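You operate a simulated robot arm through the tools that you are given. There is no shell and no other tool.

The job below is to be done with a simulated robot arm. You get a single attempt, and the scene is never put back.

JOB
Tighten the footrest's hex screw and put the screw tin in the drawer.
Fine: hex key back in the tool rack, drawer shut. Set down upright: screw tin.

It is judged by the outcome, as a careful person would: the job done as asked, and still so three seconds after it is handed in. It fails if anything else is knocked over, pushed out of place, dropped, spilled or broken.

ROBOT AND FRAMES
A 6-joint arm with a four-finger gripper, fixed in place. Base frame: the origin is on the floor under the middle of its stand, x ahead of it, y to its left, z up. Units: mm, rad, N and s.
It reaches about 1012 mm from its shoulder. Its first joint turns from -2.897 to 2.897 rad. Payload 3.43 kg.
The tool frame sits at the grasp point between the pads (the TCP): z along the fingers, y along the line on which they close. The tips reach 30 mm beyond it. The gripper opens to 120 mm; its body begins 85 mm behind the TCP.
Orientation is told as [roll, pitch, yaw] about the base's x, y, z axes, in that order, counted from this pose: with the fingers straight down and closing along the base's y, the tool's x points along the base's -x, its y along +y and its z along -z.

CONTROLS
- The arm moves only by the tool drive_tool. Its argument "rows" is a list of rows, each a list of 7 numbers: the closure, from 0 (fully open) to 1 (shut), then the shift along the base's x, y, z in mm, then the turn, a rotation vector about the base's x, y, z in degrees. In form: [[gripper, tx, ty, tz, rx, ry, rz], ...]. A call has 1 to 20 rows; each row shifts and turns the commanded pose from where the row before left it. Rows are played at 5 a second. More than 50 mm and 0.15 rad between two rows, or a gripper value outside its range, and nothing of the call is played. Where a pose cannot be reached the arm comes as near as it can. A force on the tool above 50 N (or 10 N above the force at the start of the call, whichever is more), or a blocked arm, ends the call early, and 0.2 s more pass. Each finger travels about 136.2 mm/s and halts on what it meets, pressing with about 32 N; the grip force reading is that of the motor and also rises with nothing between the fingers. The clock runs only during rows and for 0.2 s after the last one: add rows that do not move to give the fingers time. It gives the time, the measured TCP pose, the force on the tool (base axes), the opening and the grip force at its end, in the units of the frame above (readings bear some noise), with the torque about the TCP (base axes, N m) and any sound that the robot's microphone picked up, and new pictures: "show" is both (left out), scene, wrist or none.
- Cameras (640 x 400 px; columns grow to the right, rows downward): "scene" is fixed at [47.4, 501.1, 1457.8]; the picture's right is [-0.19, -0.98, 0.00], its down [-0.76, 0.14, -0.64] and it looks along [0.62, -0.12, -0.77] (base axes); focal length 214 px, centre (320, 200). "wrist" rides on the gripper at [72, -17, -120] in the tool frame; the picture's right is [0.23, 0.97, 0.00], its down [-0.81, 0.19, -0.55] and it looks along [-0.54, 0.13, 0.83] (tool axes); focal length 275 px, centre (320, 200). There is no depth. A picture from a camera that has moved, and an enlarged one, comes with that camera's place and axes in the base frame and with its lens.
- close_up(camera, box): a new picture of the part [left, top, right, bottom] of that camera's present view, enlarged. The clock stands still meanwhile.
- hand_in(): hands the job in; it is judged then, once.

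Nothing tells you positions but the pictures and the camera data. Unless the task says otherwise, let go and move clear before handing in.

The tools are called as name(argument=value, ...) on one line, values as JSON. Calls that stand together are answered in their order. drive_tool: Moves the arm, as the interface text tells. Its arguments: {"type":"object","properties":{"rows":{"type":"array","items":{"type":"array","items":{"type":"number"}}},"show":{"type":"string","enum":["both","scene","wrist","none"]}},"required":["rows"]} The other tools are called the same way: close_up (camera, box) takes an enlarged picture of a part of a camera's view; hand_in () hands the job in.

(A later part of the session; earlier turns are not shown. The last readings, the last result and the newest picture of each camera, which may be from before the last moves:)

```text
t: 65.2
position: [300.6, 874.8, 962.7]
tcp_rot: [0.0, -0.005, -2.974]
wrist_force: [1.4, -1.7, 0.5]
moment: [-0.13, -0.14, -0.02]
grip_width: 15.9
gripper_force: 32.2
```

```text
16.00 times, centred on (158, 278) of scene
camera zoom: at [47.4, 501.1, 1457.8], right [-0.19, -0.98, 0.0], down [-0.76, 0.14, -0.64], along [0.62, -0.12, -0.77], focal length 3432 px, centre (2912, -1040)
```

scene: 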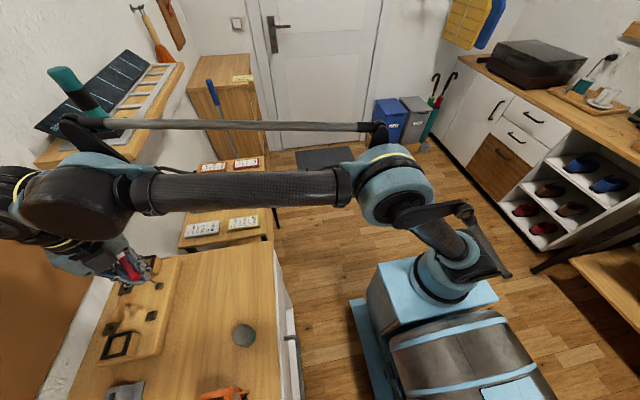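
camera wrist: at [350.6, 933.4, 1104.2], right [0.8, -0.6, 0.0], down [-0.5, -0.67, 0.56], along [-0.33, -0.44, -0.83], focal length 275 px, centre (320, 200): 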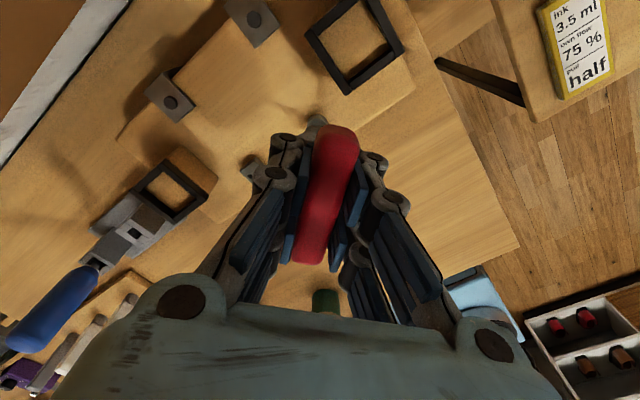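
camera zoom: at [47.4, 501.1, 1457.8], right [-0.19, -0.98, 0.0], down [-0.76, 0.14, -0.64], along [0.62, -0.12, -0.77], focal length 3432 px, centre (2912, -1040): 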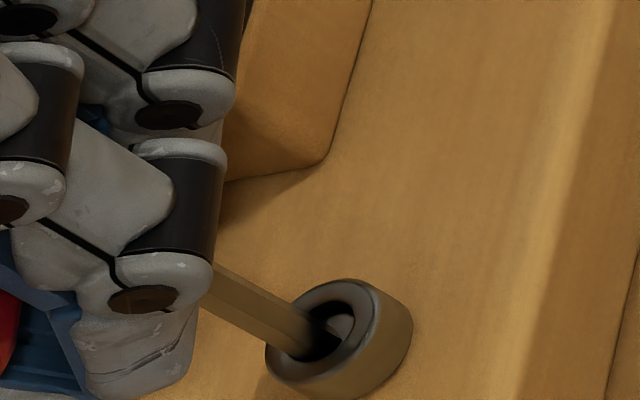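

drive_tool(rows=[[1, 0.4, 0.0, 0, 0, 0, -7.5], [1, 0.3, 0.2, 0, 0, 0, -7.5], [1, -0.04, 0.22, 0, 0, 0, -7.5], [1, -0.02, 0.22, 0, 0, 0, -7.5], [1, 0, 0, 0, 0, 0, 0]], show="none")

close_up(camera="scene", box=[146, 270, 170, 285])

```text
t: 66.4
position: [302.4, 875.9, 962.3]
tcp_rot: [0.002, -0.004, 2.788]
wrist_force: [0.3, 0.7, -1.6]
moment: [-0.02, -0.03, 0.0]
grip_width: 15.5
gripper_force: 32.2
```

```text
16.00 times, centred on (158, 278) of scene
camera zoom: at [47.4, 501.1, 1457.8], right [-0.19, -0.98, 0.0], down [-0.76, 0.14, -0.64], along [0.62, -0.12, -0.77], focal length 3432 px, centre (2912, -1040)
```

zoom: 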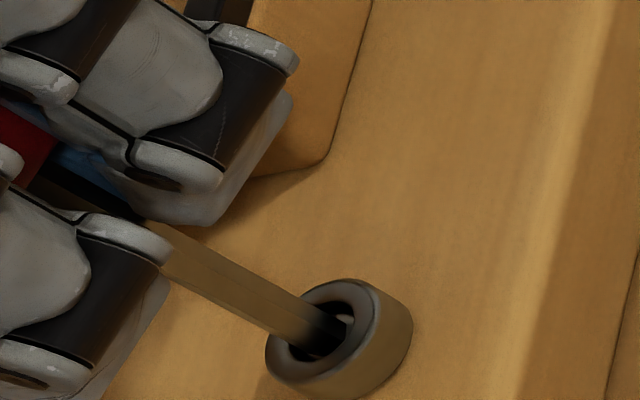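

drive_tool(rows=[[1, 0.02, 0.22, 0, 0, 0, -7.5], [1, 0.05, 0.215, -0.1, 0, 0, -7.5], [1, 0.07, 0.21, 0, 0, 0, -7.5], [1, 0.1, 0.2, -0.1, 0, 0, -7.5], [1, 0.13, 0.175, 0, 0, 0, -7.5], [1, 0.15, 0.16, -0.1, 0, 0, -7.5], [1, 0.17, 0.145, 0, 0, 0, -7.5], [1, 0.18, 0.13, 0, 0, 0, -7.5], [1, 0, 0, 0, 0, 0, 0]], show="none")

close_up(camera="scene", box=[146, 270, 170, 285])

```text
t: 68.4
position: [302.6, 878.0, 961.9]
tcp_rot: [0.0, -0.001, 1.74]
wrist_force: [0.9, -1.2, -0.5]
moment: [-0.05, 0.0, 0.0]
grip_width: 15.5
gripper_force: 31.5
```

```text
16.00 times, centred on (158, 278) of scene
camera zoom: at [47.4, 501.1, 1457.8], right [-0.19, -0.98, 0.0], down [-0.76, 0.14, -0.64], along [0.62, -0.12, -0.77], focal length 3432 px, centre (2912, -1040)
```

zoom: 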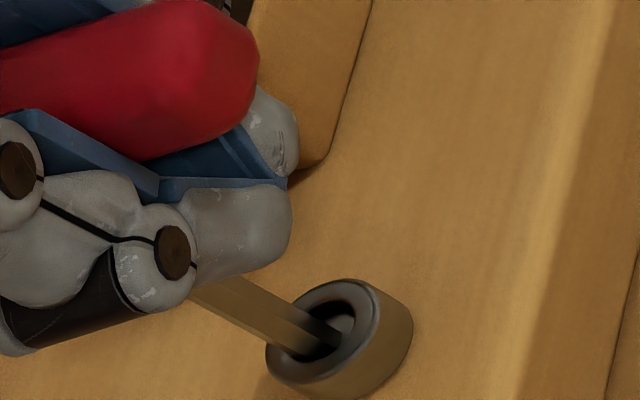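

The head didn't sink during this part – the key wasn't fully seated. I press down to engage before turning more.

drive_tool(rows=[[1, 0.1, -0.1, -0.5, 0, 0, 0], [1, 0, 0, -0.5, 0, 0, 0], [1, 0, 0, 0, 0, 0, 0]], show="none")

drive_tool(rows=[[1, 0, 0, -0.6, 0, 0, 0], [1, 0, 0, 0, 0, 0, 0]], show="none")

```text
t: 69.2
position: [302.8, 877.8, 961.8]
tcp_rot: [0.003, -0.004, 1.743]
wrist_force: [0.9, 13.4, 16.6]
moment: [0.01, 0.05, 0.01]
grip_width: 15.7
gripper_force: 32.3
```

```text
t: 69.8
position: [302.8, 877.3, 961.5]
tcp_rot: [0.003, -0.002, 1.741]
wrist_force: [1.4, 12.0, 17.0]
moment: [-0.07, -0.01, 0.0]
grip_width: 15.5
gripper_force: 31.6
```

drive_tool(rows=[[1, 0.2, 0.09, 0, 0, 0, -7.5], [1, 0.21, 0.07, 0, 0, 0, -7.5], [1, 0.22, 0.04, 0, 0, 0, -7.5], [1, 0.22, 0.01, 0, 0, 0, -7.5], [1, 0, 0, 0, 0, 0, 0]], show="none")

close_up(camera="scene", box=[146, 270, 170, 285])

```text
t: 71.0
position: [303.7, 876.6, 959.4]
tcp_rot: [0.002, -0.001, 1.215]
wrist_force: [4.6, 4.4, 15.3]
moment: [-0.03, 0.02, 0.02]
grip_width: 15.4
gripper_force: 31.8
```

```text
16.00 times, centred on (158, 278) of scene
camera zoom: at [47.4, 501.1, 1457.8], right [-0.19, -0.98, 0.0], down [-0.76, 0.14, -0.64], along [0.62, -0.12, -0.77], focal length 3432 px, centre (2912, -1040)
```

zoom: 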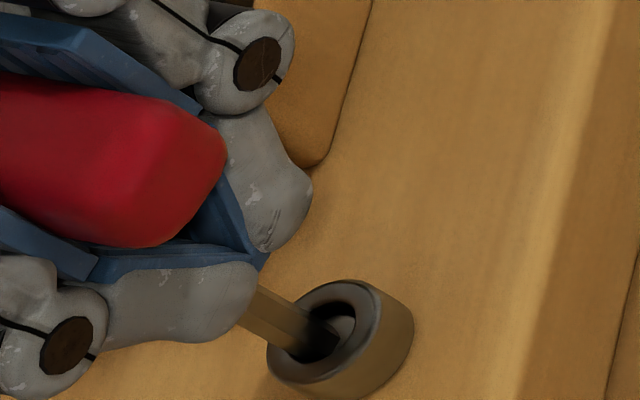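

The head sank again while pressed, so engagement works with downward force. I keep turning with light pressure.

drive_tool(rows=[[1, 0.22, -0.02, -0.1, 0, 0, -7.5], [1, 0.215, -0.05, 0, 0, 0, -7.5], [1, 0.21, -0.07, -0.1, 0, 0, -7.5], [1, 0.2, -0.1, 0, 0, 0, -7.5], [1, 0.18, -0.13, -0.1, 0, 0, -7.5], [1, 0.16, -0.15, 0, 0, 0, -7.5], [1, 0, 0, 0, 0, 0, 0]], show="none")

close_up(camera="scene", box=[146, 270, 170, 285])

```text
t: 72.6
position: [305.6, 877.9, 959.8]
tcp_rot: [0.001, -0.003, 0.432]
wrist_force: [0.2, -0.3, -0.2]
moment: [-0.02, -0.01, -0.01]
grip_width: 16.9
gripper_force: 32.4
```

```text
16.00 times, centred on (158, 278) of scene
camera zoom: at [47.4, 501.1, 1457.8], right [-0.19, -0.98, 0.0], down [-0.76, 0.14, -0.64], along [0.62, -0.12, -0.77], focal length 3432 px, centre (2912, -1040)
```

zoom: 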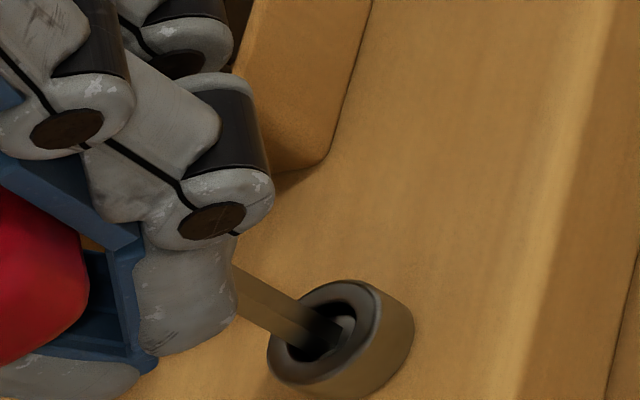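

Grip width changed to 16.9 – the handle may have twisted in the grip. I check the wrist view.

drive_tool(rows=[[1, 0, 0, 0, 0, 0, 0]])

close_up(camera="wrist", box=[220, 80, 420, 300])

```text
t: 73.0
position: [306.2, 877.8, 959.3]
tcp_rot: [0.001, -0.002, 0.433]
wrist_force: [-0.9, -0.7, -1.1]
moment: [0.0, 0.0, 0.29]
grip_width: 16.3
gripper_force: 31.5
camera wrist: at [247.3, 831.4, 1079.7], right [-0.62, 0.79, 0.0], down [0.66, 0.51, 0.55], along [0.44, 0.34, -0.83], focal length 275 px, centre (320, 200)
```

scene: 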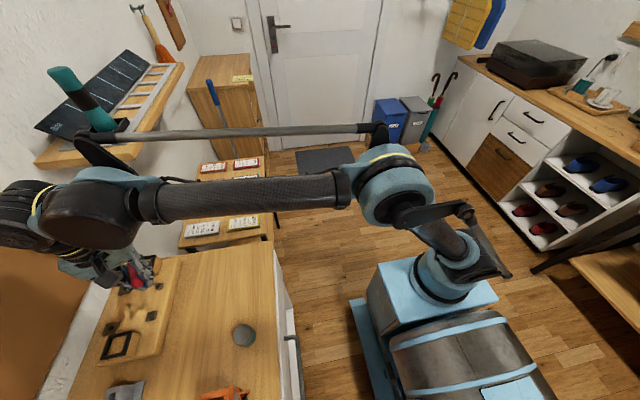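
wrist: 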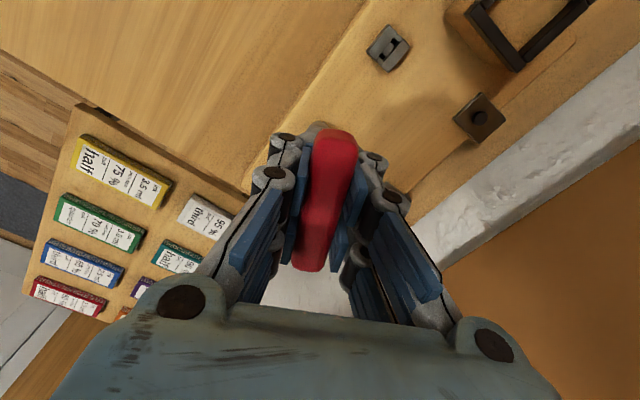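

```text
1.82 times, centred on (320, 190) of wrist
camera zoom: at [247.3, 831.4, 1079.7], right [-0.62, 0.79, 0.0], down [0.66, 0.51, 0.55], along [0.44, 0.34, -0.83], focal length 500 px, centre (320, 218)
```

zoom: 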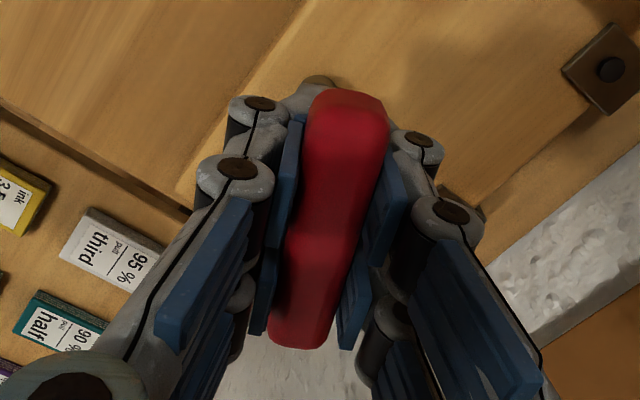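

A resisting torque of 0.29 Nm has appeared. I continue in small increments and watch it.

drive_tool(rows=[[1, 0.12, -0.12, -0.1, 0, 0, -5], [1, 0, 0, 0, 0, 0, 0]], show="none")

close_up(camera="wrist", box=[220, 80, 420, 300])

close_up(camera="scene", box=[146, 270, 170, 285])

```text
t: 73.6
position: [305.9, 877.8, 960.0]
tcp_rot: [0.001, 0.0, 0.346]
wrist_force: [0.2, -0.9, -2.8]
moment: [0.0, 0.02, 0.84]
grip_width: 20.3
gripper_force: 31.7
```

```text
1.82 times, centred on (320, 190) of wrist
camera zoom: at [243.6, 836.8, 1080.0], right [-0.55, 0.84, 0.0], down [0.7, 0.45, 0.55], along [0.46, 0.3, -0.83], focal length 500 px, centre (320, 218)
```

zoom: 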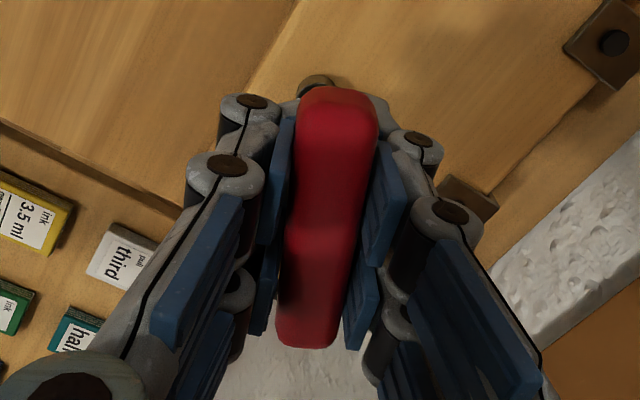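

```text
16.00 times, centred on (158, 278) of scene
camera zoom: at [47.4, 501.1, 1457.8], right [-0.19, -0.98, 0.0], down [-0.76, 0.14, -0.64], along [0.62, -0.12, -0.77], focal length 3432 px, centre (2912, -1040)
```

zoom: 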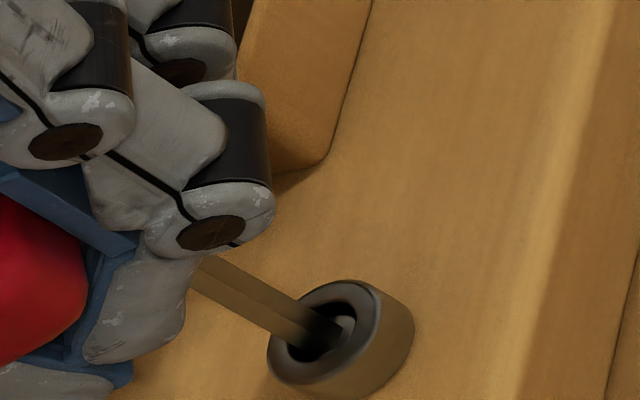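

The handle stops turning with the gripper and the torque rises to 0.84 Nm, so the screw is at its end stop. I give it one more small nudge to make sure it is tight.

drive_tool(rows=[[1, 0, 0, -0.1, 0, 0, -3], [1, 0, 0, 0, 0, 0, 0], [1, 0, 0, 0, 0, 0, 0]], show="none")

close_up(camera="wrist", box=[220, 80, 420, 300])

close_up(camera="scene", box=[146, 270, 170, 285])

```text
t: 74.4
position: [305.0, 877.1, 958.7]
tcp_rot: [0.0, 0.0, 0.295]
wrist_force: [-2.5, -0.6, 0.4]
moment: [-0.06, 0.03, 1.25]
grip_width: 22.5
gripper_force: 31.7
```

```text
1.82 times, centred on (320, 190) of wrist
camera zoom: at [241.6, 840.0, 1079.8], right [-0.5, 0.87, 0.0], down [0.72, 0.42, 0.55], along [0.48, 0.28, -0.83], focal length 500 px, centre (320, 218)
```

zoom: 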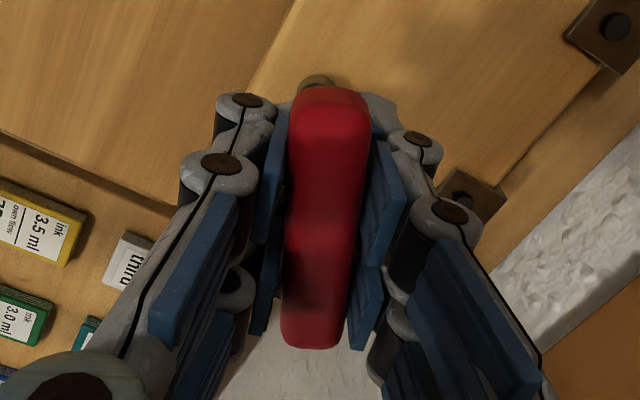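

```text
16.00 times, centred on (158, 278) of scene
camera zoom: at [47.4, 501.1, 1457.8], right [-0.19, -0.98, 0.0], down [-0.76, 0.14, -0.64], along [0.62, -0.12, -0.77], focal length 3432 px, centre (2912, -1040)
```

zoom: 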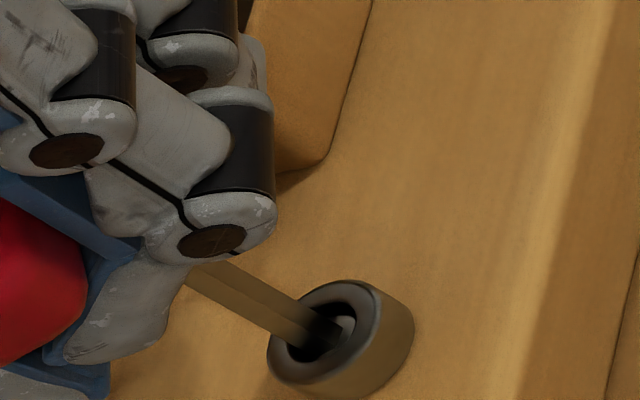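

Torque reached 1.25 Nm with no further movement of the screw – it's tight. I rotate back just enough to release the torque, then lift the key out.

drive_tool(rows=[[1, 0, 0, 0.1, 0, 0, 4], [1, 0, 0, 0.1, 0, 0, 4], [1, 0, 0, 0, 0, 0, 1.5], [1, 0, 0, 0, 0, 0, 0]], show="none")

close_up(camera="wrist", box=[220, 80, 420, 300])

```text
t: 75.4
position: [304.6, 876.7, 958.3]
tcp_rot: [0.003, -0.001, 0.46]
wrist_force: [1.3, 3.8, -2.2]
moment: [0.04, -0.1, 0.12]
grip_width: 16.8
gripper_force: 31.7
```

```text
1.82 times, centred on (320, 190) of wrist
camera zoom: at [249.1, 830.2, 1079.7], right [-0.64, 0.77, 0.0], down [0.64, 0.53, 0.55], along [0.43, 0.35, -0.83], focal length 500 px, centre (320, 218)
```

zoom: 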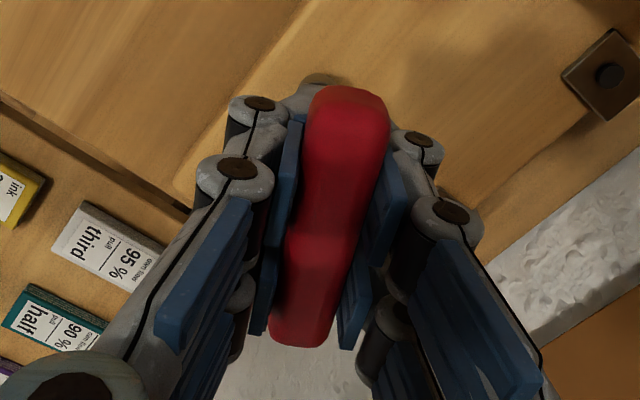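

Torque is nearly released; lifting the key straight out now.

drive_tool(rows=[[1, 0, 0, 3, 0, 0, 0], [1, 0, 0, 6, 0, 0, 0], [1, 0, 0, 10, 0, 0, 0], [1, 0, 0, 20, 0, 0, 0], [1, 0, 0, 25, 0, 0, 0], [1, 0, 0, 25, 0, 0, 0], [1, 0, 0, 0, 0, 0, 0]])

close_up(camera="scene", box=[90, 220, 186, 290])

close_up(camera="wrist", box=[220, 80, 420, 300])

```text
t: 77.0
position: [304.1, 877.9, 1047.2]
tcp_rot: [0.003, -0.002, 0.461]
wrist_force: [-0.6, 0.2, 0.4]
moment: [0.04, -0.01, 0.0]
grip_width: 16.0
gripper_force: 31.7
camera wrist: at [247.7, 830.7, 1168.3], right [-0.64, 0.77, 0.0], down [0.64, 0.53, 0.55], along [0.43, 0.35, -0.83], focal length 275 px, centre (320, 200)
```

scene: 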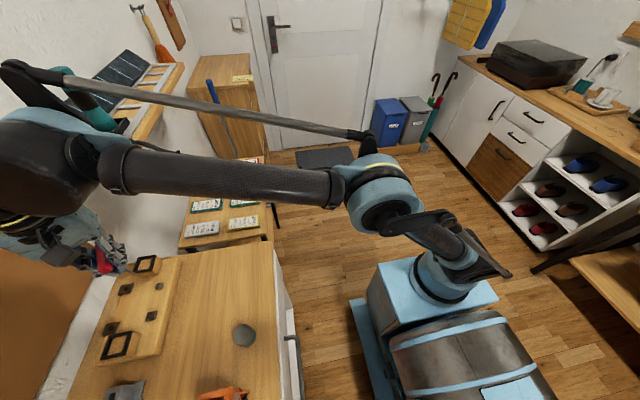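
wrist: 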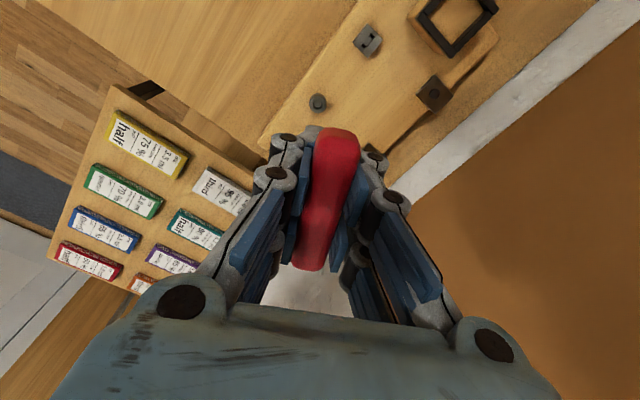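

```text
5.71 times, centred on (138, 255) of scene
camera zoom: at [47.4, 501.1, 1457.8], right [-0.19, -0.98, 0.0], down [-0.76, 0.14, -0.64], along [0.62, -0.12, -0.77], focal length 1226 px, centre (1360, -114)
```

zoom: 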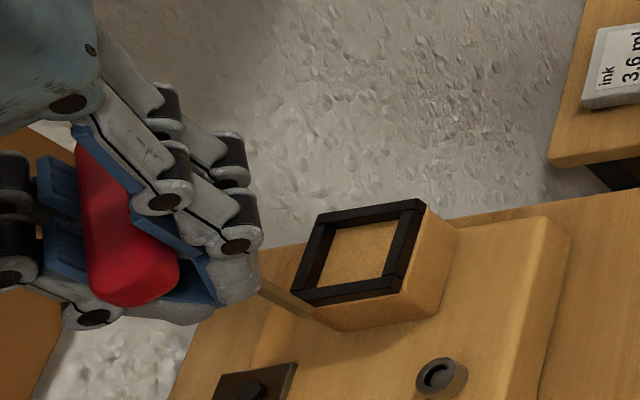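

```text
1.82 times, centred on (320, 190) of wrist
camera zoom: at [247.7, 830.7, 1168.3], right [-0.64, 0.77, 0.0], down [0.64, 0.53, 0.55], along [0.43, 0.35, -0.83], focal length 500 px, centre (320, 218)
```

zoom: 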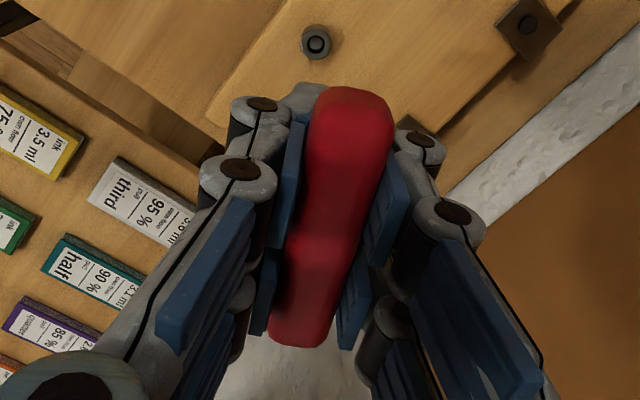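

The key is out and the screw tight. I carry the key back above the rack at yaw 90°.

drive_tool(rows=[[1, -26, 2, 1, 0, 0, 8], [1, -26, 2, 1, 0, 0, 8], [1, -26, 2, 1, 0, 0, 8], [1, -26, 2, 1, 0, 0, 8], [1, -26, 2, 1, 0, 0, 8], [1, -26, 2, 0, 0, 0, 8], [1, -26, 2, 0, 0, 0, 8], [1, -27, 2, 0, 0, 0, 7.6], [1, 0, 0, 0, 0, 0, 0]])

close_up(camera="scene", box=[0, 330, 160, 400])

close_up(camera="wrist", box=[240, 40, 400, 160])

```text
t: 79.0
position: [98.0, 894.4, 1053.2]
tcp_rot: [0.002, -0.003, 1.571]
wrist_force: [0.1, -0.3, -0.7]
moment: [-0.01, 0.01, -0.01]
grip_width: 15.9
gripper_force: 32.4
camera wrist: at [115.4, 821.8, 1173.4], right [-0.97, -0.23, 0.0], down [-0.19, 0.81, 0.55], along [-0.13, 0.54, -0.83], focal length 275 px, centre (320, 200)
```

scene: 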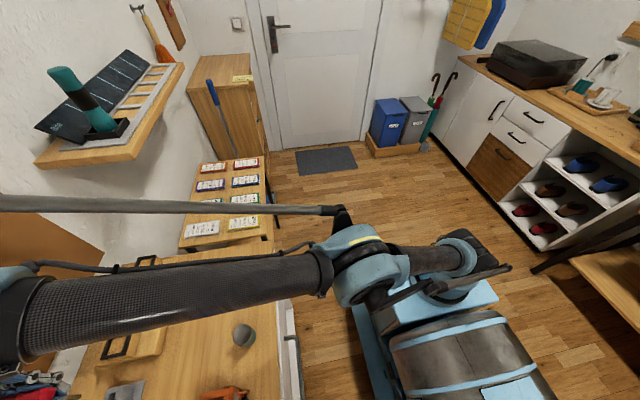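
wrist: 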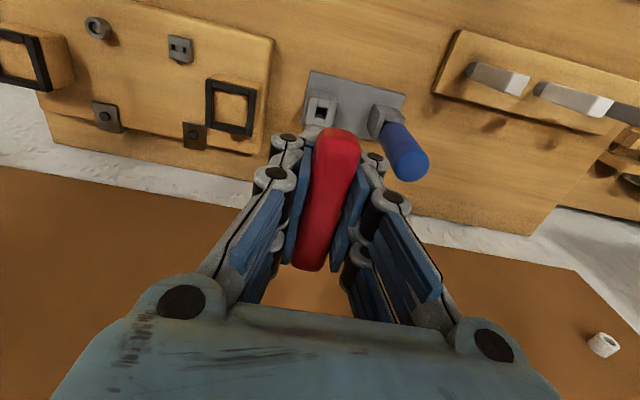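

```text
4.00 times, centred on (80, 365) of scene
camera zoom: at [47.4, 501.1, 1457.8], right [-0.19, -0.98, 0.0], down [-0.76, 0.14, -0.64], along [0.62, -0.12, -0.77], focal length 858 px, centre (1280, -460)
```

zoom: 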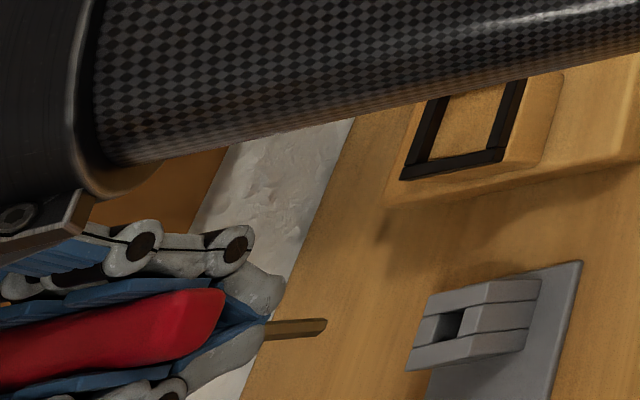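

```text
3.33 times, centred on (320, 100) of wrist
camera zoom: at [115.4, 821.8, 1173.4], right [-0.97, -0.23, 0.0], down [-0.19, 0.81, 0.55], along [-0.13, 0.54, -0.83], focal length 918 px, centre (320, 533)
```

zoom: 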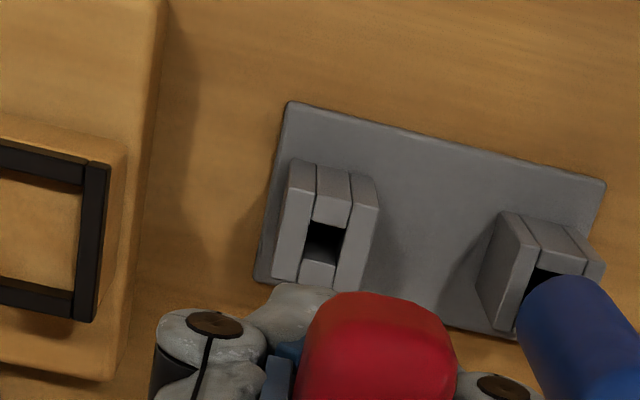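

The hole is at about (96.2, 898.8). The key slid up ~5 mm in the grip. I align above the hole and lower until the tip is just above the holder, then check.

drive_tool(rows=[[1, -2.5, 6.5, 0, 0, 0, 0], [1, 0, 0, -20, 0, 0, 0], [1, 0, 0, -20, 0, 0, 0], [1, 0, 0, -20, 0, 0, 0], [1, 0, 0, -8, 0, 0, 0], [1, 0, 0, 0, 0, 0, 0]], show="none")

close_up(camera="scene", box=[60, 360, 140, 400])

close_up(camera="wrist", box=[240, 40, 400, 160])

```text
t: 80.4
position: [95.0, 898.9, 986.8]
tcp_rot: [0.001, -0.005, 1.569]
wrist_force: [0.6, -1.5, -0.2]
moment: [0.0, -0.03, 0.02]
grip_width: 16.1
gripper_force: 31.6
```

```text
8.00 times, centred on (100, 380) of scene
camera zoom: at [47.4, 501.1, 1457.8], right [-0.19, -0.98, 0.0], down [-0.76, 0.14, -0.64], along [0.62, -0.12, -0.77], focal length 1716 px, centre (2080, -1240)
```

zoom: 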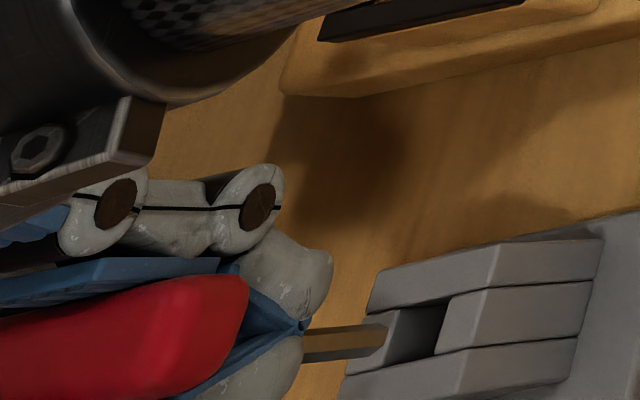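

```text
3.33 times, centred on (320, 100) of wrist
camera zoom: at [111.6, 826.8, 1106.2], right [-0.97, -0.23, 0.0], down [-0.19, 0.81, 0.55], along [-0.13, 0.54, -0.83], focal length 918 px, centre (320, 533)
```

zoom: 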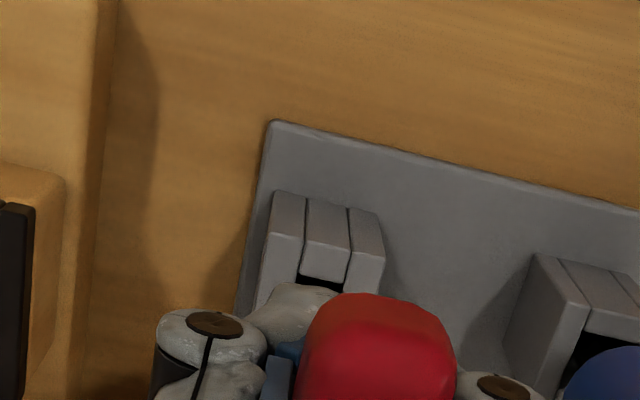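

drive_tool(rows=[[1, 0, 1.0, -3, 0, 0, 0], [1, 0, 0, -3, 0, 0, 0], [1, 0, 0, 0, 0, 0, 0]], show="none")

close_up(camera="scene", box=[90, 370, 130, 400])

```text
t: 81.2
position: [94.4, 900.2, 980.1]
tcp_rot: [0.002, -0.002, 1.569]
wrist_force: [0.6, 0.1, -0.6]
moment: [0.0, -0.02, -0.03]
grip_width: 15.8
gripper_force: 31.9
```

```text
13.33 times, centred on (110, 385) of scene
camera zoom: at [47.4, 501.1, 1457.8], right [-0.19, -0.98, 0.0], down [-0.76, 0.14, -0.64], along [0.62, -0.12, -0.77], focal length 2860 px, centre (3120, -2267)
```

zoom: 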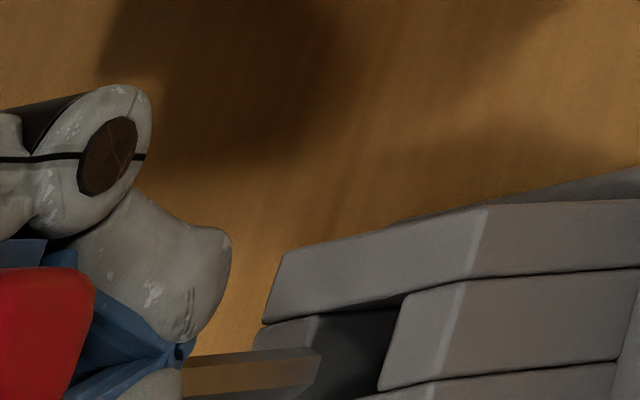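

drive_tool(rows=[[1, 1.5, 1.0, -3, 0, 0, 0], [1, 0, 0, 0, 0, 0, 0], [1, 0, 0, 0, 0, 0, 0]], show="none")

close_up(camera="scene", box=[90, 370, 130, 400])

```text
t: 82.0
position: [96.7, 902.4, 977.7]
tcp_rot: [0.002, -0.001, 1.57]
wrist_force: [1.3, 0.6, -0.7]
moment: [0.0, -0.02, 0.04]
grip_width: 16.1
gripper_force: 32.1
```

```text
13.33 times, centred on (110, 385) of scene
camera zoom: at [47.4, 501.1, 1457.8], right [-0.19, -0.98, 0.0], down [-0.76, 0.14, -0.64], along [0.62, -0.12, -0.77], focal length 2860 px, centre (3120, -2267)
```

zoom: 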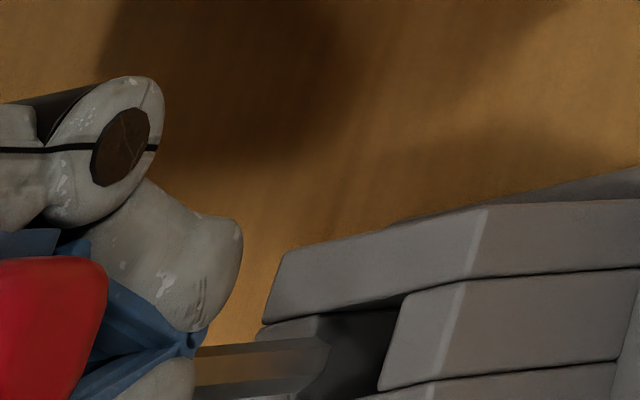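

drive_tool(rows=[[1, 0.5, 0.6, -2, 0, 0, 0], [1, 0, 0, -2, 0, 0, 0], [1, 0, 0, 0, 0, 0, 0]], show="none")

close_up(camera="scene", box=[90, 370, 130, 400])

```text
t: 82.8
position: [96.3, 901.6, 972.9]
tcp_rot: [0.0, -0.002, 1.57]
wrist_force: [-0.7, 0.3, 0.6]
moment: [0.0, -0.02, 0.0]
grip_width: 15.8
gripper_force: 31.7
```

```text
13.33 times, centred on (110, 385) of scene
camera zoom: at [47.4, 501.1, 1457.8], right [-0.19, -0.98, 0.0], down [-0.76, 0.14, -0.64], along [0.62, -0.12, -0.77], focal length 2860 px, centre (3120, -2267)
```

zoom: 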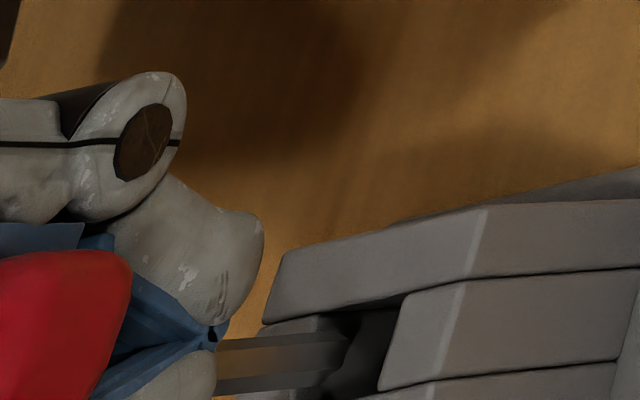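

drive_tool(rows=[[1, 0.5, 0.2, -2, 0, 0, 0], [1, 0, 0, -2, 0, 0, 0], [1, 0, 0, -2, 0, 0, 0], [1, 0, 0, 0, 0, 0, 0]], show="none")

close_up(camera="scene", box=[90, 370, 130, 400])

```text
t: 83.8
position: [95.5, 902.6, 966.5]
tcp_rot: [0.001, -0.002, 1.569]
wrist_force: [-0.7, 0.0, -0.1]
moment: [0.03, 0.0, -0.03]
grip_width: 16.2
gripper_force: 32.3
```

```text
13.33 times, centred on (110, 385) of scene
camera zoom: at [47.4, 501.1, 1457.8], right [-0.19, -0.98, 0.0], down [-0.76, 0.14, -0.64], along [0.62, -0.12, -0.77], focal length 2860 px, centre (3120, -2267)
```

zoom: 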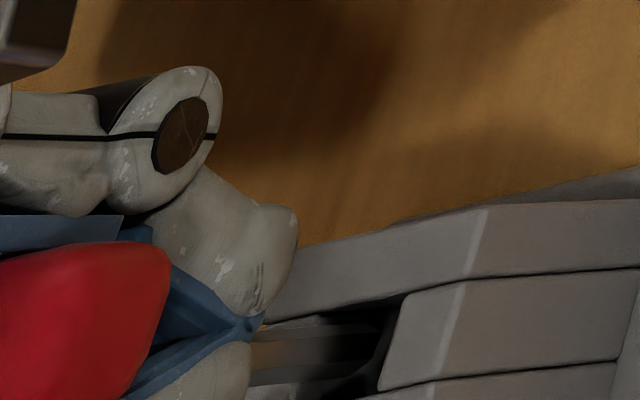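

drive_tool(rows=[[1, 0, 0.3, -2, 0, 0, 0], [1, 0, 0, -2, 0, 0, 0], [1, 0, 0, -2, 0, 0, 0], [1, 0, 0, 0, 0, 0, 0]], show="none")

close_up(camera="scene", box=[90, 370, 130, 400])

```text
t: 84.8
position: [97.5, 902.3, 962.1]
tcp_rot: [0.001, -0.001, 1.57]
wrist_force: [-0.7, 0.6, -0.6]
moment: [0.03, -0.01, -0.02]
grip_width: 15.9
gripper_force: 32.3
```

```text
13.33 times, centred on (110, 385) of scene
camera zoom: at [47.4, 501.1, 1457.8], right [-0.19, -0.98, 0.0], down [-0.76, 0.14, -0.64], along [0.62, -0.12, -0.77], focal length 2860 px, centre (3120, -2267)
```

zoom: 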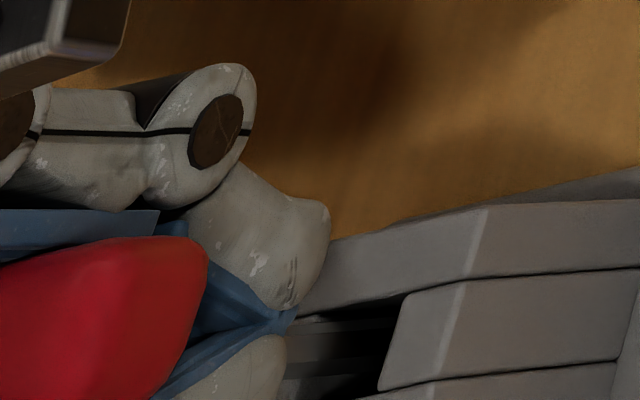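

The shaft is inside the holder with no contact force. I continue down.

drive_tool(rows=[[1, 0, 0, -4, 0, 0, 0], [1, 0, 0, -4, 0, 0, 0], [1, 0, 0, -4, 0, 0, 0], [1, 0, 0, -4, 0, 0, 0], [1, 0, 0, -3, 0, 0, 0], [1, 0, 0, 0, 0, 0, 0]])

close_up(camera="scene", box=[60, 350, 140, 400])

```text
t: 86.2
position: [95.8, 902.0, 941.4]
tcp_rot: [0.001, -0.002, 1.569]
wrist_force: [-0.1, 0.1, 0.2]
moment: [0.04, 0.01, 0.0]
grip_width: 16.1
gripper_force: 31.7
camera wrist: at [113.1, 830.8, 1061.6], right [-0.97, -0.23, 0.0], down [-0.19, 0.81, 0.55], along [-0.13, 0.54, -0.83], focal length 275 px, centre (320, 200)
```

scene: 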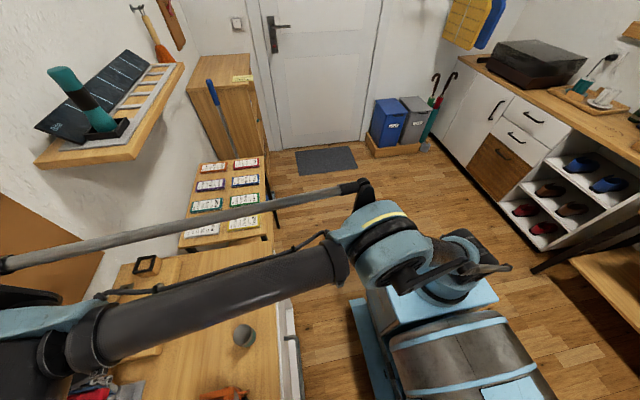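
wrist: 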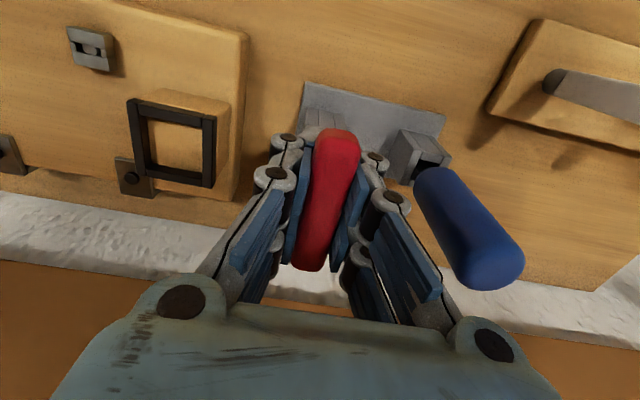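

```text
8.00 times, centred on (100, 375) of scene
camera zoom: at [47.4, 501.1, 1457.8], right [-0.19, -0.98, 0.0], down [-0.76, 0.14, -0.64], along [0.62, -0.12, -0.77], focal length 1716 px, centre (2080, -1200)
```

zoom: 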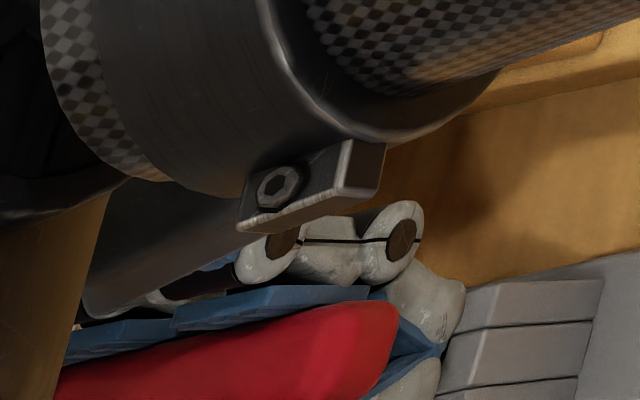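

drive_tool(rows=[[1, 0, 0, -2, 0, 0, 0], [1, 0, 0, -2, 0, 0, 0], [1, 0, 0, -1, 0, 0, 0], [1, 0, 0, 0, 0, 0, 0]], show="none")

close_up(camera="wrist", box=[220, 60, 460, 240])

```text
t: 87.2
position: [96.3, 903.0, 936.9]
tcp_rot: [0.002, -0.002, 1.568]
wrist_force: [-0.5, 0.2, -0.9]
moment: [0.03, 0.0, 0.0]
grip_width: 15.7
gripper_force: 32.0
```

```text
2.22 times, centred on (340, 150) of wrist
camera zoom: at [113.0, 831.3, 1056.2], right [-0.97, -0.23, 0.0], down [-0.19, 0.81, 0.55], along [-0.13, 0.54, -0.83], focal length 612 px, centre (276, 311)
```

zoom: 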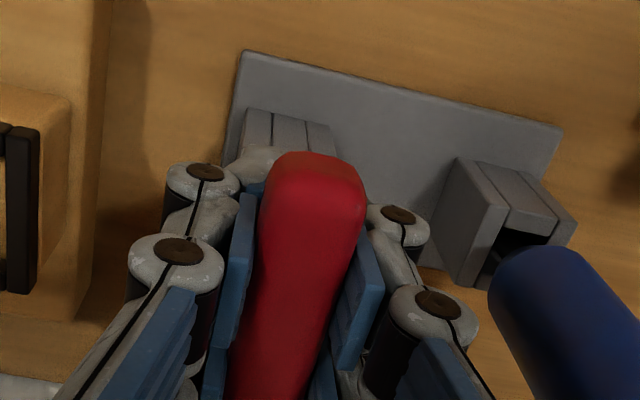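

drive_tool(rows=[[1, 0, 0, -1, 0, 0, 0], [1, 0, 0, -1, 0, 0, 0], [1, 0, 0, -1, 0, 0, 0], [1, 0, 0, 0, 0, 0, 0]], show="none")

```text
t: 88.2
position: [97.0, 903.2, 933.4]
tcp_rot: [0.002, -0.001, 1.568]
wrist_force: [-0.1, 0.4, -0.3]
moment: [0.0, 0.04, 0.02]
grip_width: 15.9
gripper_force: 32.1
```

Key is back in its holder with no contact. I open the fingers gently.

drive_tool(rows=[[0.86, 0, 0, 0, 0, 0, 0], [0.82, 0, 0, 0, 0, 0, 0], [0.77, 0, 0, 0, 0, 0, 0], [0.72, 0, 0, 0, 0, 0, 0], [0.715, 0, 0, 0, 0, 0, 0]])

close_up(camera="wrist", box=[220, 60, 460, 280])

```text
t: 89.4
position: [97.3, 903.5, 934.7]
tcp_rot: [0.003, 0.0, 1.57]
wrist_force: [0.6, 0.1, 0.1]
moment: [0.0, -0.03, -0.01]
grip_width: 33.8
gripper_force: 0.0
camera wrist: at [113.5, 831.3, 1053.8], right [-0.97, -0.23, 0.0], down [-0.19, 0.81, 0.55], along [-0.13, 0.54, -0.83], focal length 275 px, centre (320, 200)
```

scene: 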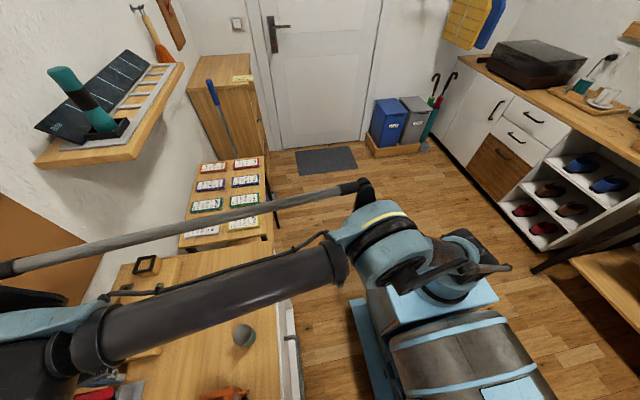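
wrist: 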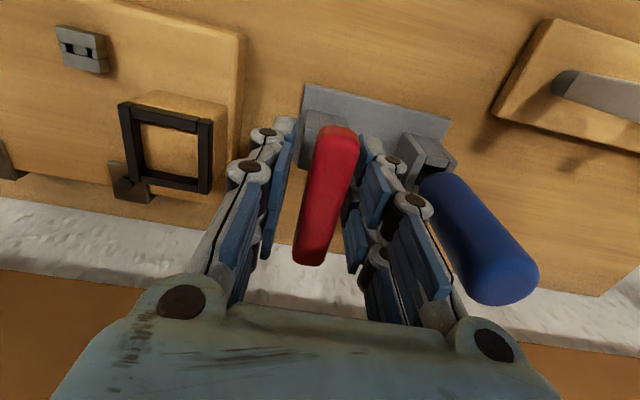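

```text
1.82 times, centred on (340, 170) of wrist
camera zoom: at [113.5, 831.3, 1053.8], right [-0.97, -0.23, 0.0], down [-0.19, 0.81, 0.55], along [-0.13, 0.54, -0.83], focal length 500 px, centre (284, 254)
```

zoom: 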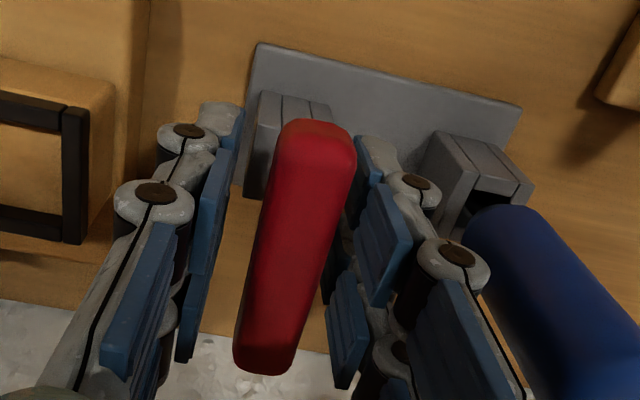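

The key is free and stands in its holder. I lift straight up and check it.

drive_tool(rows=[[0.715, 0, 0, 10, 0, 0, 0], [0.715, 0, 0, 20, 0, 0, 0], [0.715, 0, 0, 30, 0, 0, 0], [0.715, 0, 0, 40, 0, 0, 0], [0.715, 0, -20, 20, 0, 0, 0], [0.5, 0, -40, 0, 0, 0, 0], [0.5, 0, -40, 0, 0, 0, 0], [0.5, 0, 0, 0, 0, 0, 0]])

close_up(camera="wrist", box=[260, 120, 440, 260])

```text
t: 91.2
position: [95.2, 802.4, 1054.0]
tcp_rot: [0.002, -0.002, 1.569]
wrist_force: [0.2, -0.8, 0.9]
moment: [-0.03, -0.02, -0.01]
grip_width: 60.0
gripper_force: 0.0
camera wrist: at [112.4, 729.8, 1173.5], right [-0.97, -0.23, 0.0], down [-0.19, 0.81, 0.55], along [-0.13, 0.54, -0.83], focal length 275 px, centre (320, 200)
```

scene: 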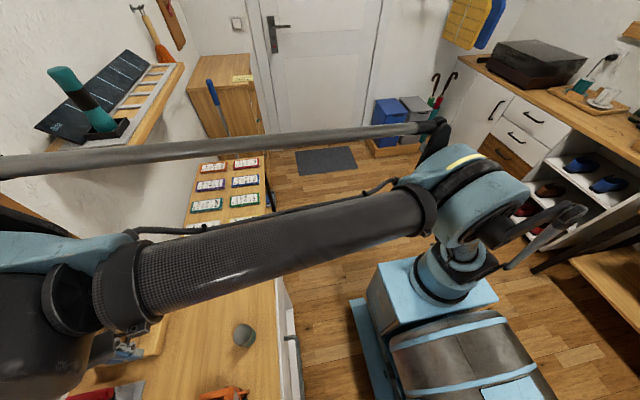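
wrist: 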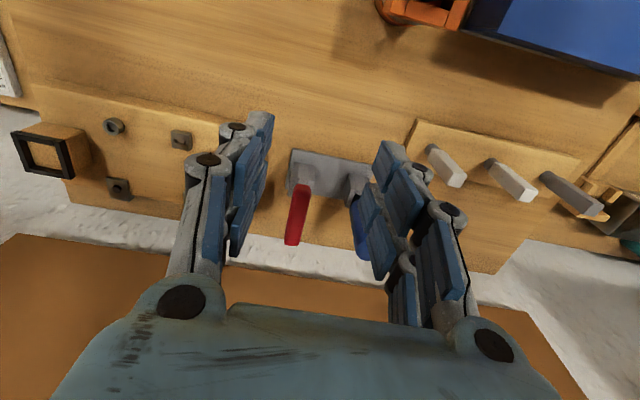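

```text
2.86 times, centred on (350, 190) of wrist
camera zoom: at [112.4, 729.8, 1173.5], right [-0.97, -0.23, 0.0], down [-0.19, 0.81, 0.55], along [-0.13, 0.54, -0.83], focal length 786 px, centre (234, 229)
```

zoom: 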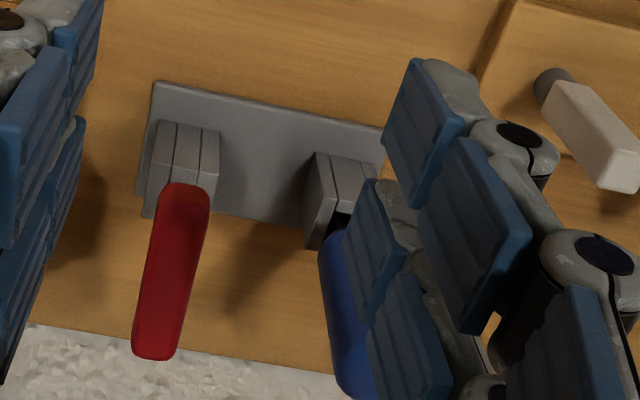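

The hex key is back in its rack slot. Now I move in front of the drawer to examine the handle.

drive_tool(rows=[[0.5, -2, -45, 0, 0, 0, 0], [0.5, -3, -45, 0, 0, 0, 0], [0.3, -3, -45, 0, 0, 0, 0], [0.2, -3, -45, 0, 0, 0, 0], [0, -3, -45, -10, 0, 0, 0], [0, -3, -45, -10, 0, 0, 0], [0, -3, -45, -15, 0, 0, 0], [0, -3, -45, -15, 0, 0, 0], [0, -2, -42, -4, 0, 0, 0], [0, 0, 0, 0, 0, 0, 0]])

close_up(camera="wrist", box=[200, 100, 460, 260])

```text
t: 93.4
position: [67.7, 400.1, 997.5]
tcp_rot: [0.002, -0.002, 1.568]
wrist_force: [0.7, -0.2, 1.1]
moment: [0.01, 0.02, 0.01]
grip_width: 120.1
gripper_force: 0.1
camera wrist: at [85.6, 328.5, 1118.0], right [-0.97, -0.23, 0.0], down [-0.19, 0.81, 0.56], along [-0.13, 0.54, -0.83], focal length 275 px, centre (320, 200)
```

scene: 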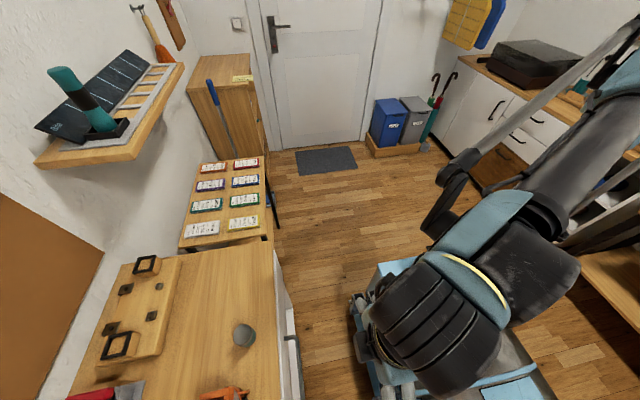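
wrist: 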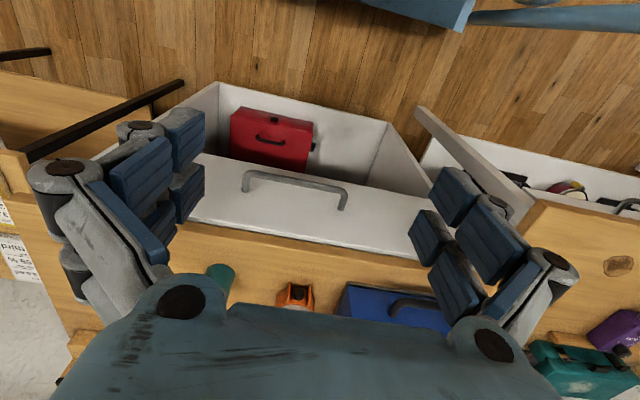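

```text
2.46 times, centred on (330, 180) of wrist
camera zoom: at [85.6, 328.5, 1118.0], right [-0.97, -0.23, 0.0], down [-0.19, 0.81, 0.56], along [-0.13, 0.54, -0.83], focal length 678 px, centre (295, 249)
```

zoom: 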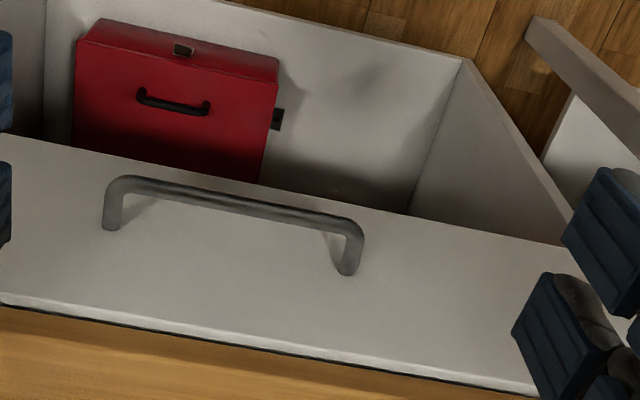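

The handle bar runs along x from about -9 to 148, at y≈540, z≈749, ~38 mm in front of the drawer face (y≈578). I'll turn the gripper to yaw 0 and tilt it ~20° toward the drawer, then check alignment.

drive_tool(rows=[[0, 0, 5, -5, 0, 0, -8.2], [0, 0, 5, -5, 0, 0, -8.2], [0, 0, 5, -5, 0, 0, -8.2], [0, 0, 5, -5, 0, 0, -8.2], [0, 0, 5, -5, 0, 0, -8.2], [0, 0, 5, -5, 0, 0, -8.2], [0, 0, 5, -5, 0, 0, -8.2], [0, 0, 5, -5, 0, 0, -8.2], [0, 0, 5, -5, 0, 0, -8.2], [0, 0, 5, -5, 0, 0, -8.2], [0, 0, 5, -5, 0, 0, -7.9], [0.3, 0, 5, -5, 5, 0, 0], [0.5, 0, 5, -5, 5, 0, 0], [0.6, 0, 5, -5, 5, 0, 0], [0.7, 0, 5, -5, 5, 0, 0], [0.7, 0, 0, 0, 0, 0, 0]])

```text
t: 96.8
position: [71.9, 474.6, 925.5]
tcp_rot: [0.349, 0.0, -0.001]
wrist_force: [-0.5, -0.9, -0.2]
moment: [0.0, 0.0, 0.02]
grip_width: 35.6
gripper_force: 0.0
camera wrist: at [0.4, 418.1, 1031.6], right [-0.23, 0.91, 0.33], down [0.81, -0.01, 0.59], along [0.54, 0.41, -0.74], focal length 275 px, centre (320, 200)
```

scene: 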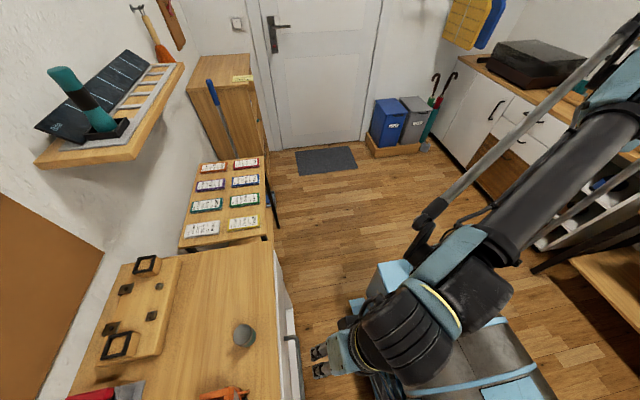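
wrist: 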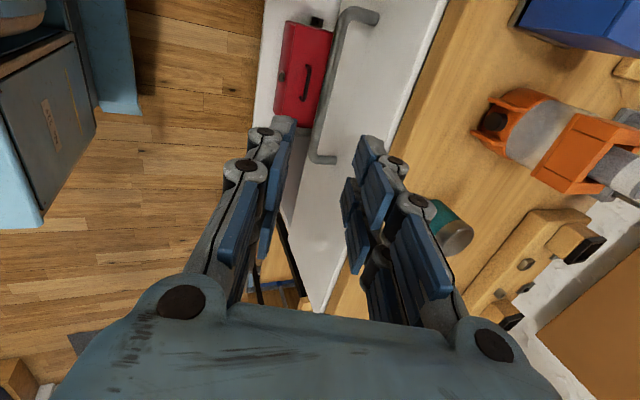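

close_up(camera="wrist", box=[250, 0, 450, 180])

close_up(camera="scene", box=[220, 280, 380, 400])

```text
2.22 times, centred on (350, 90) of wrist
camera zoom: at [0.4, 418.1, 1031.6], right [-0.23, 0.91, 0.33], down [0.81, -0.01, 0.59], along [0.54, 0.41, -0.74], focal length 612 px, centre (253, 444)
```

zoom: 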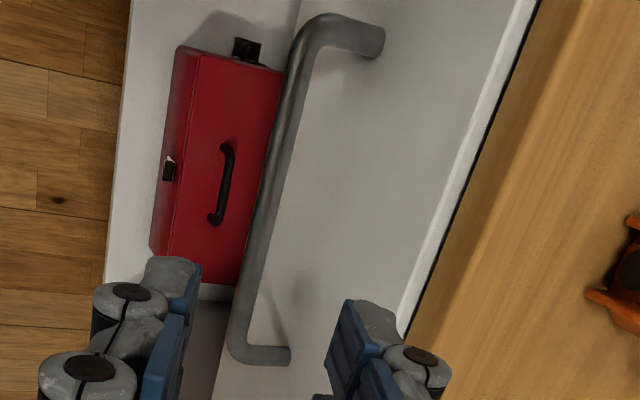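

```text
3.33 times, centred on (300, 340) of scene
camera zoom: at [47.4, 501.1, 1457.8], right [-0.19, -0.98, 0.0], down [-0.76, 0.14, -0.64], along [0.62, -0.12, -0.77], focal length 715 px, centre (387, -267)
```

zoom: 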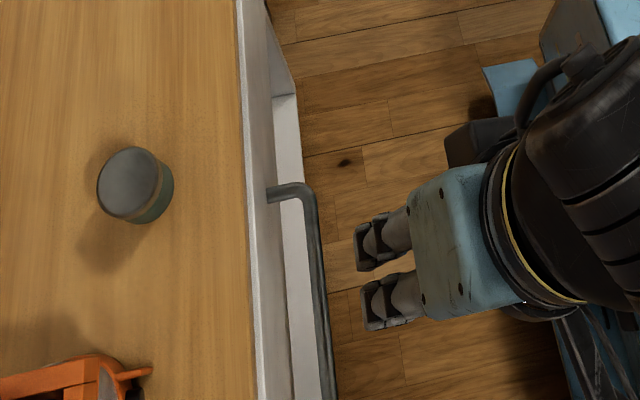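

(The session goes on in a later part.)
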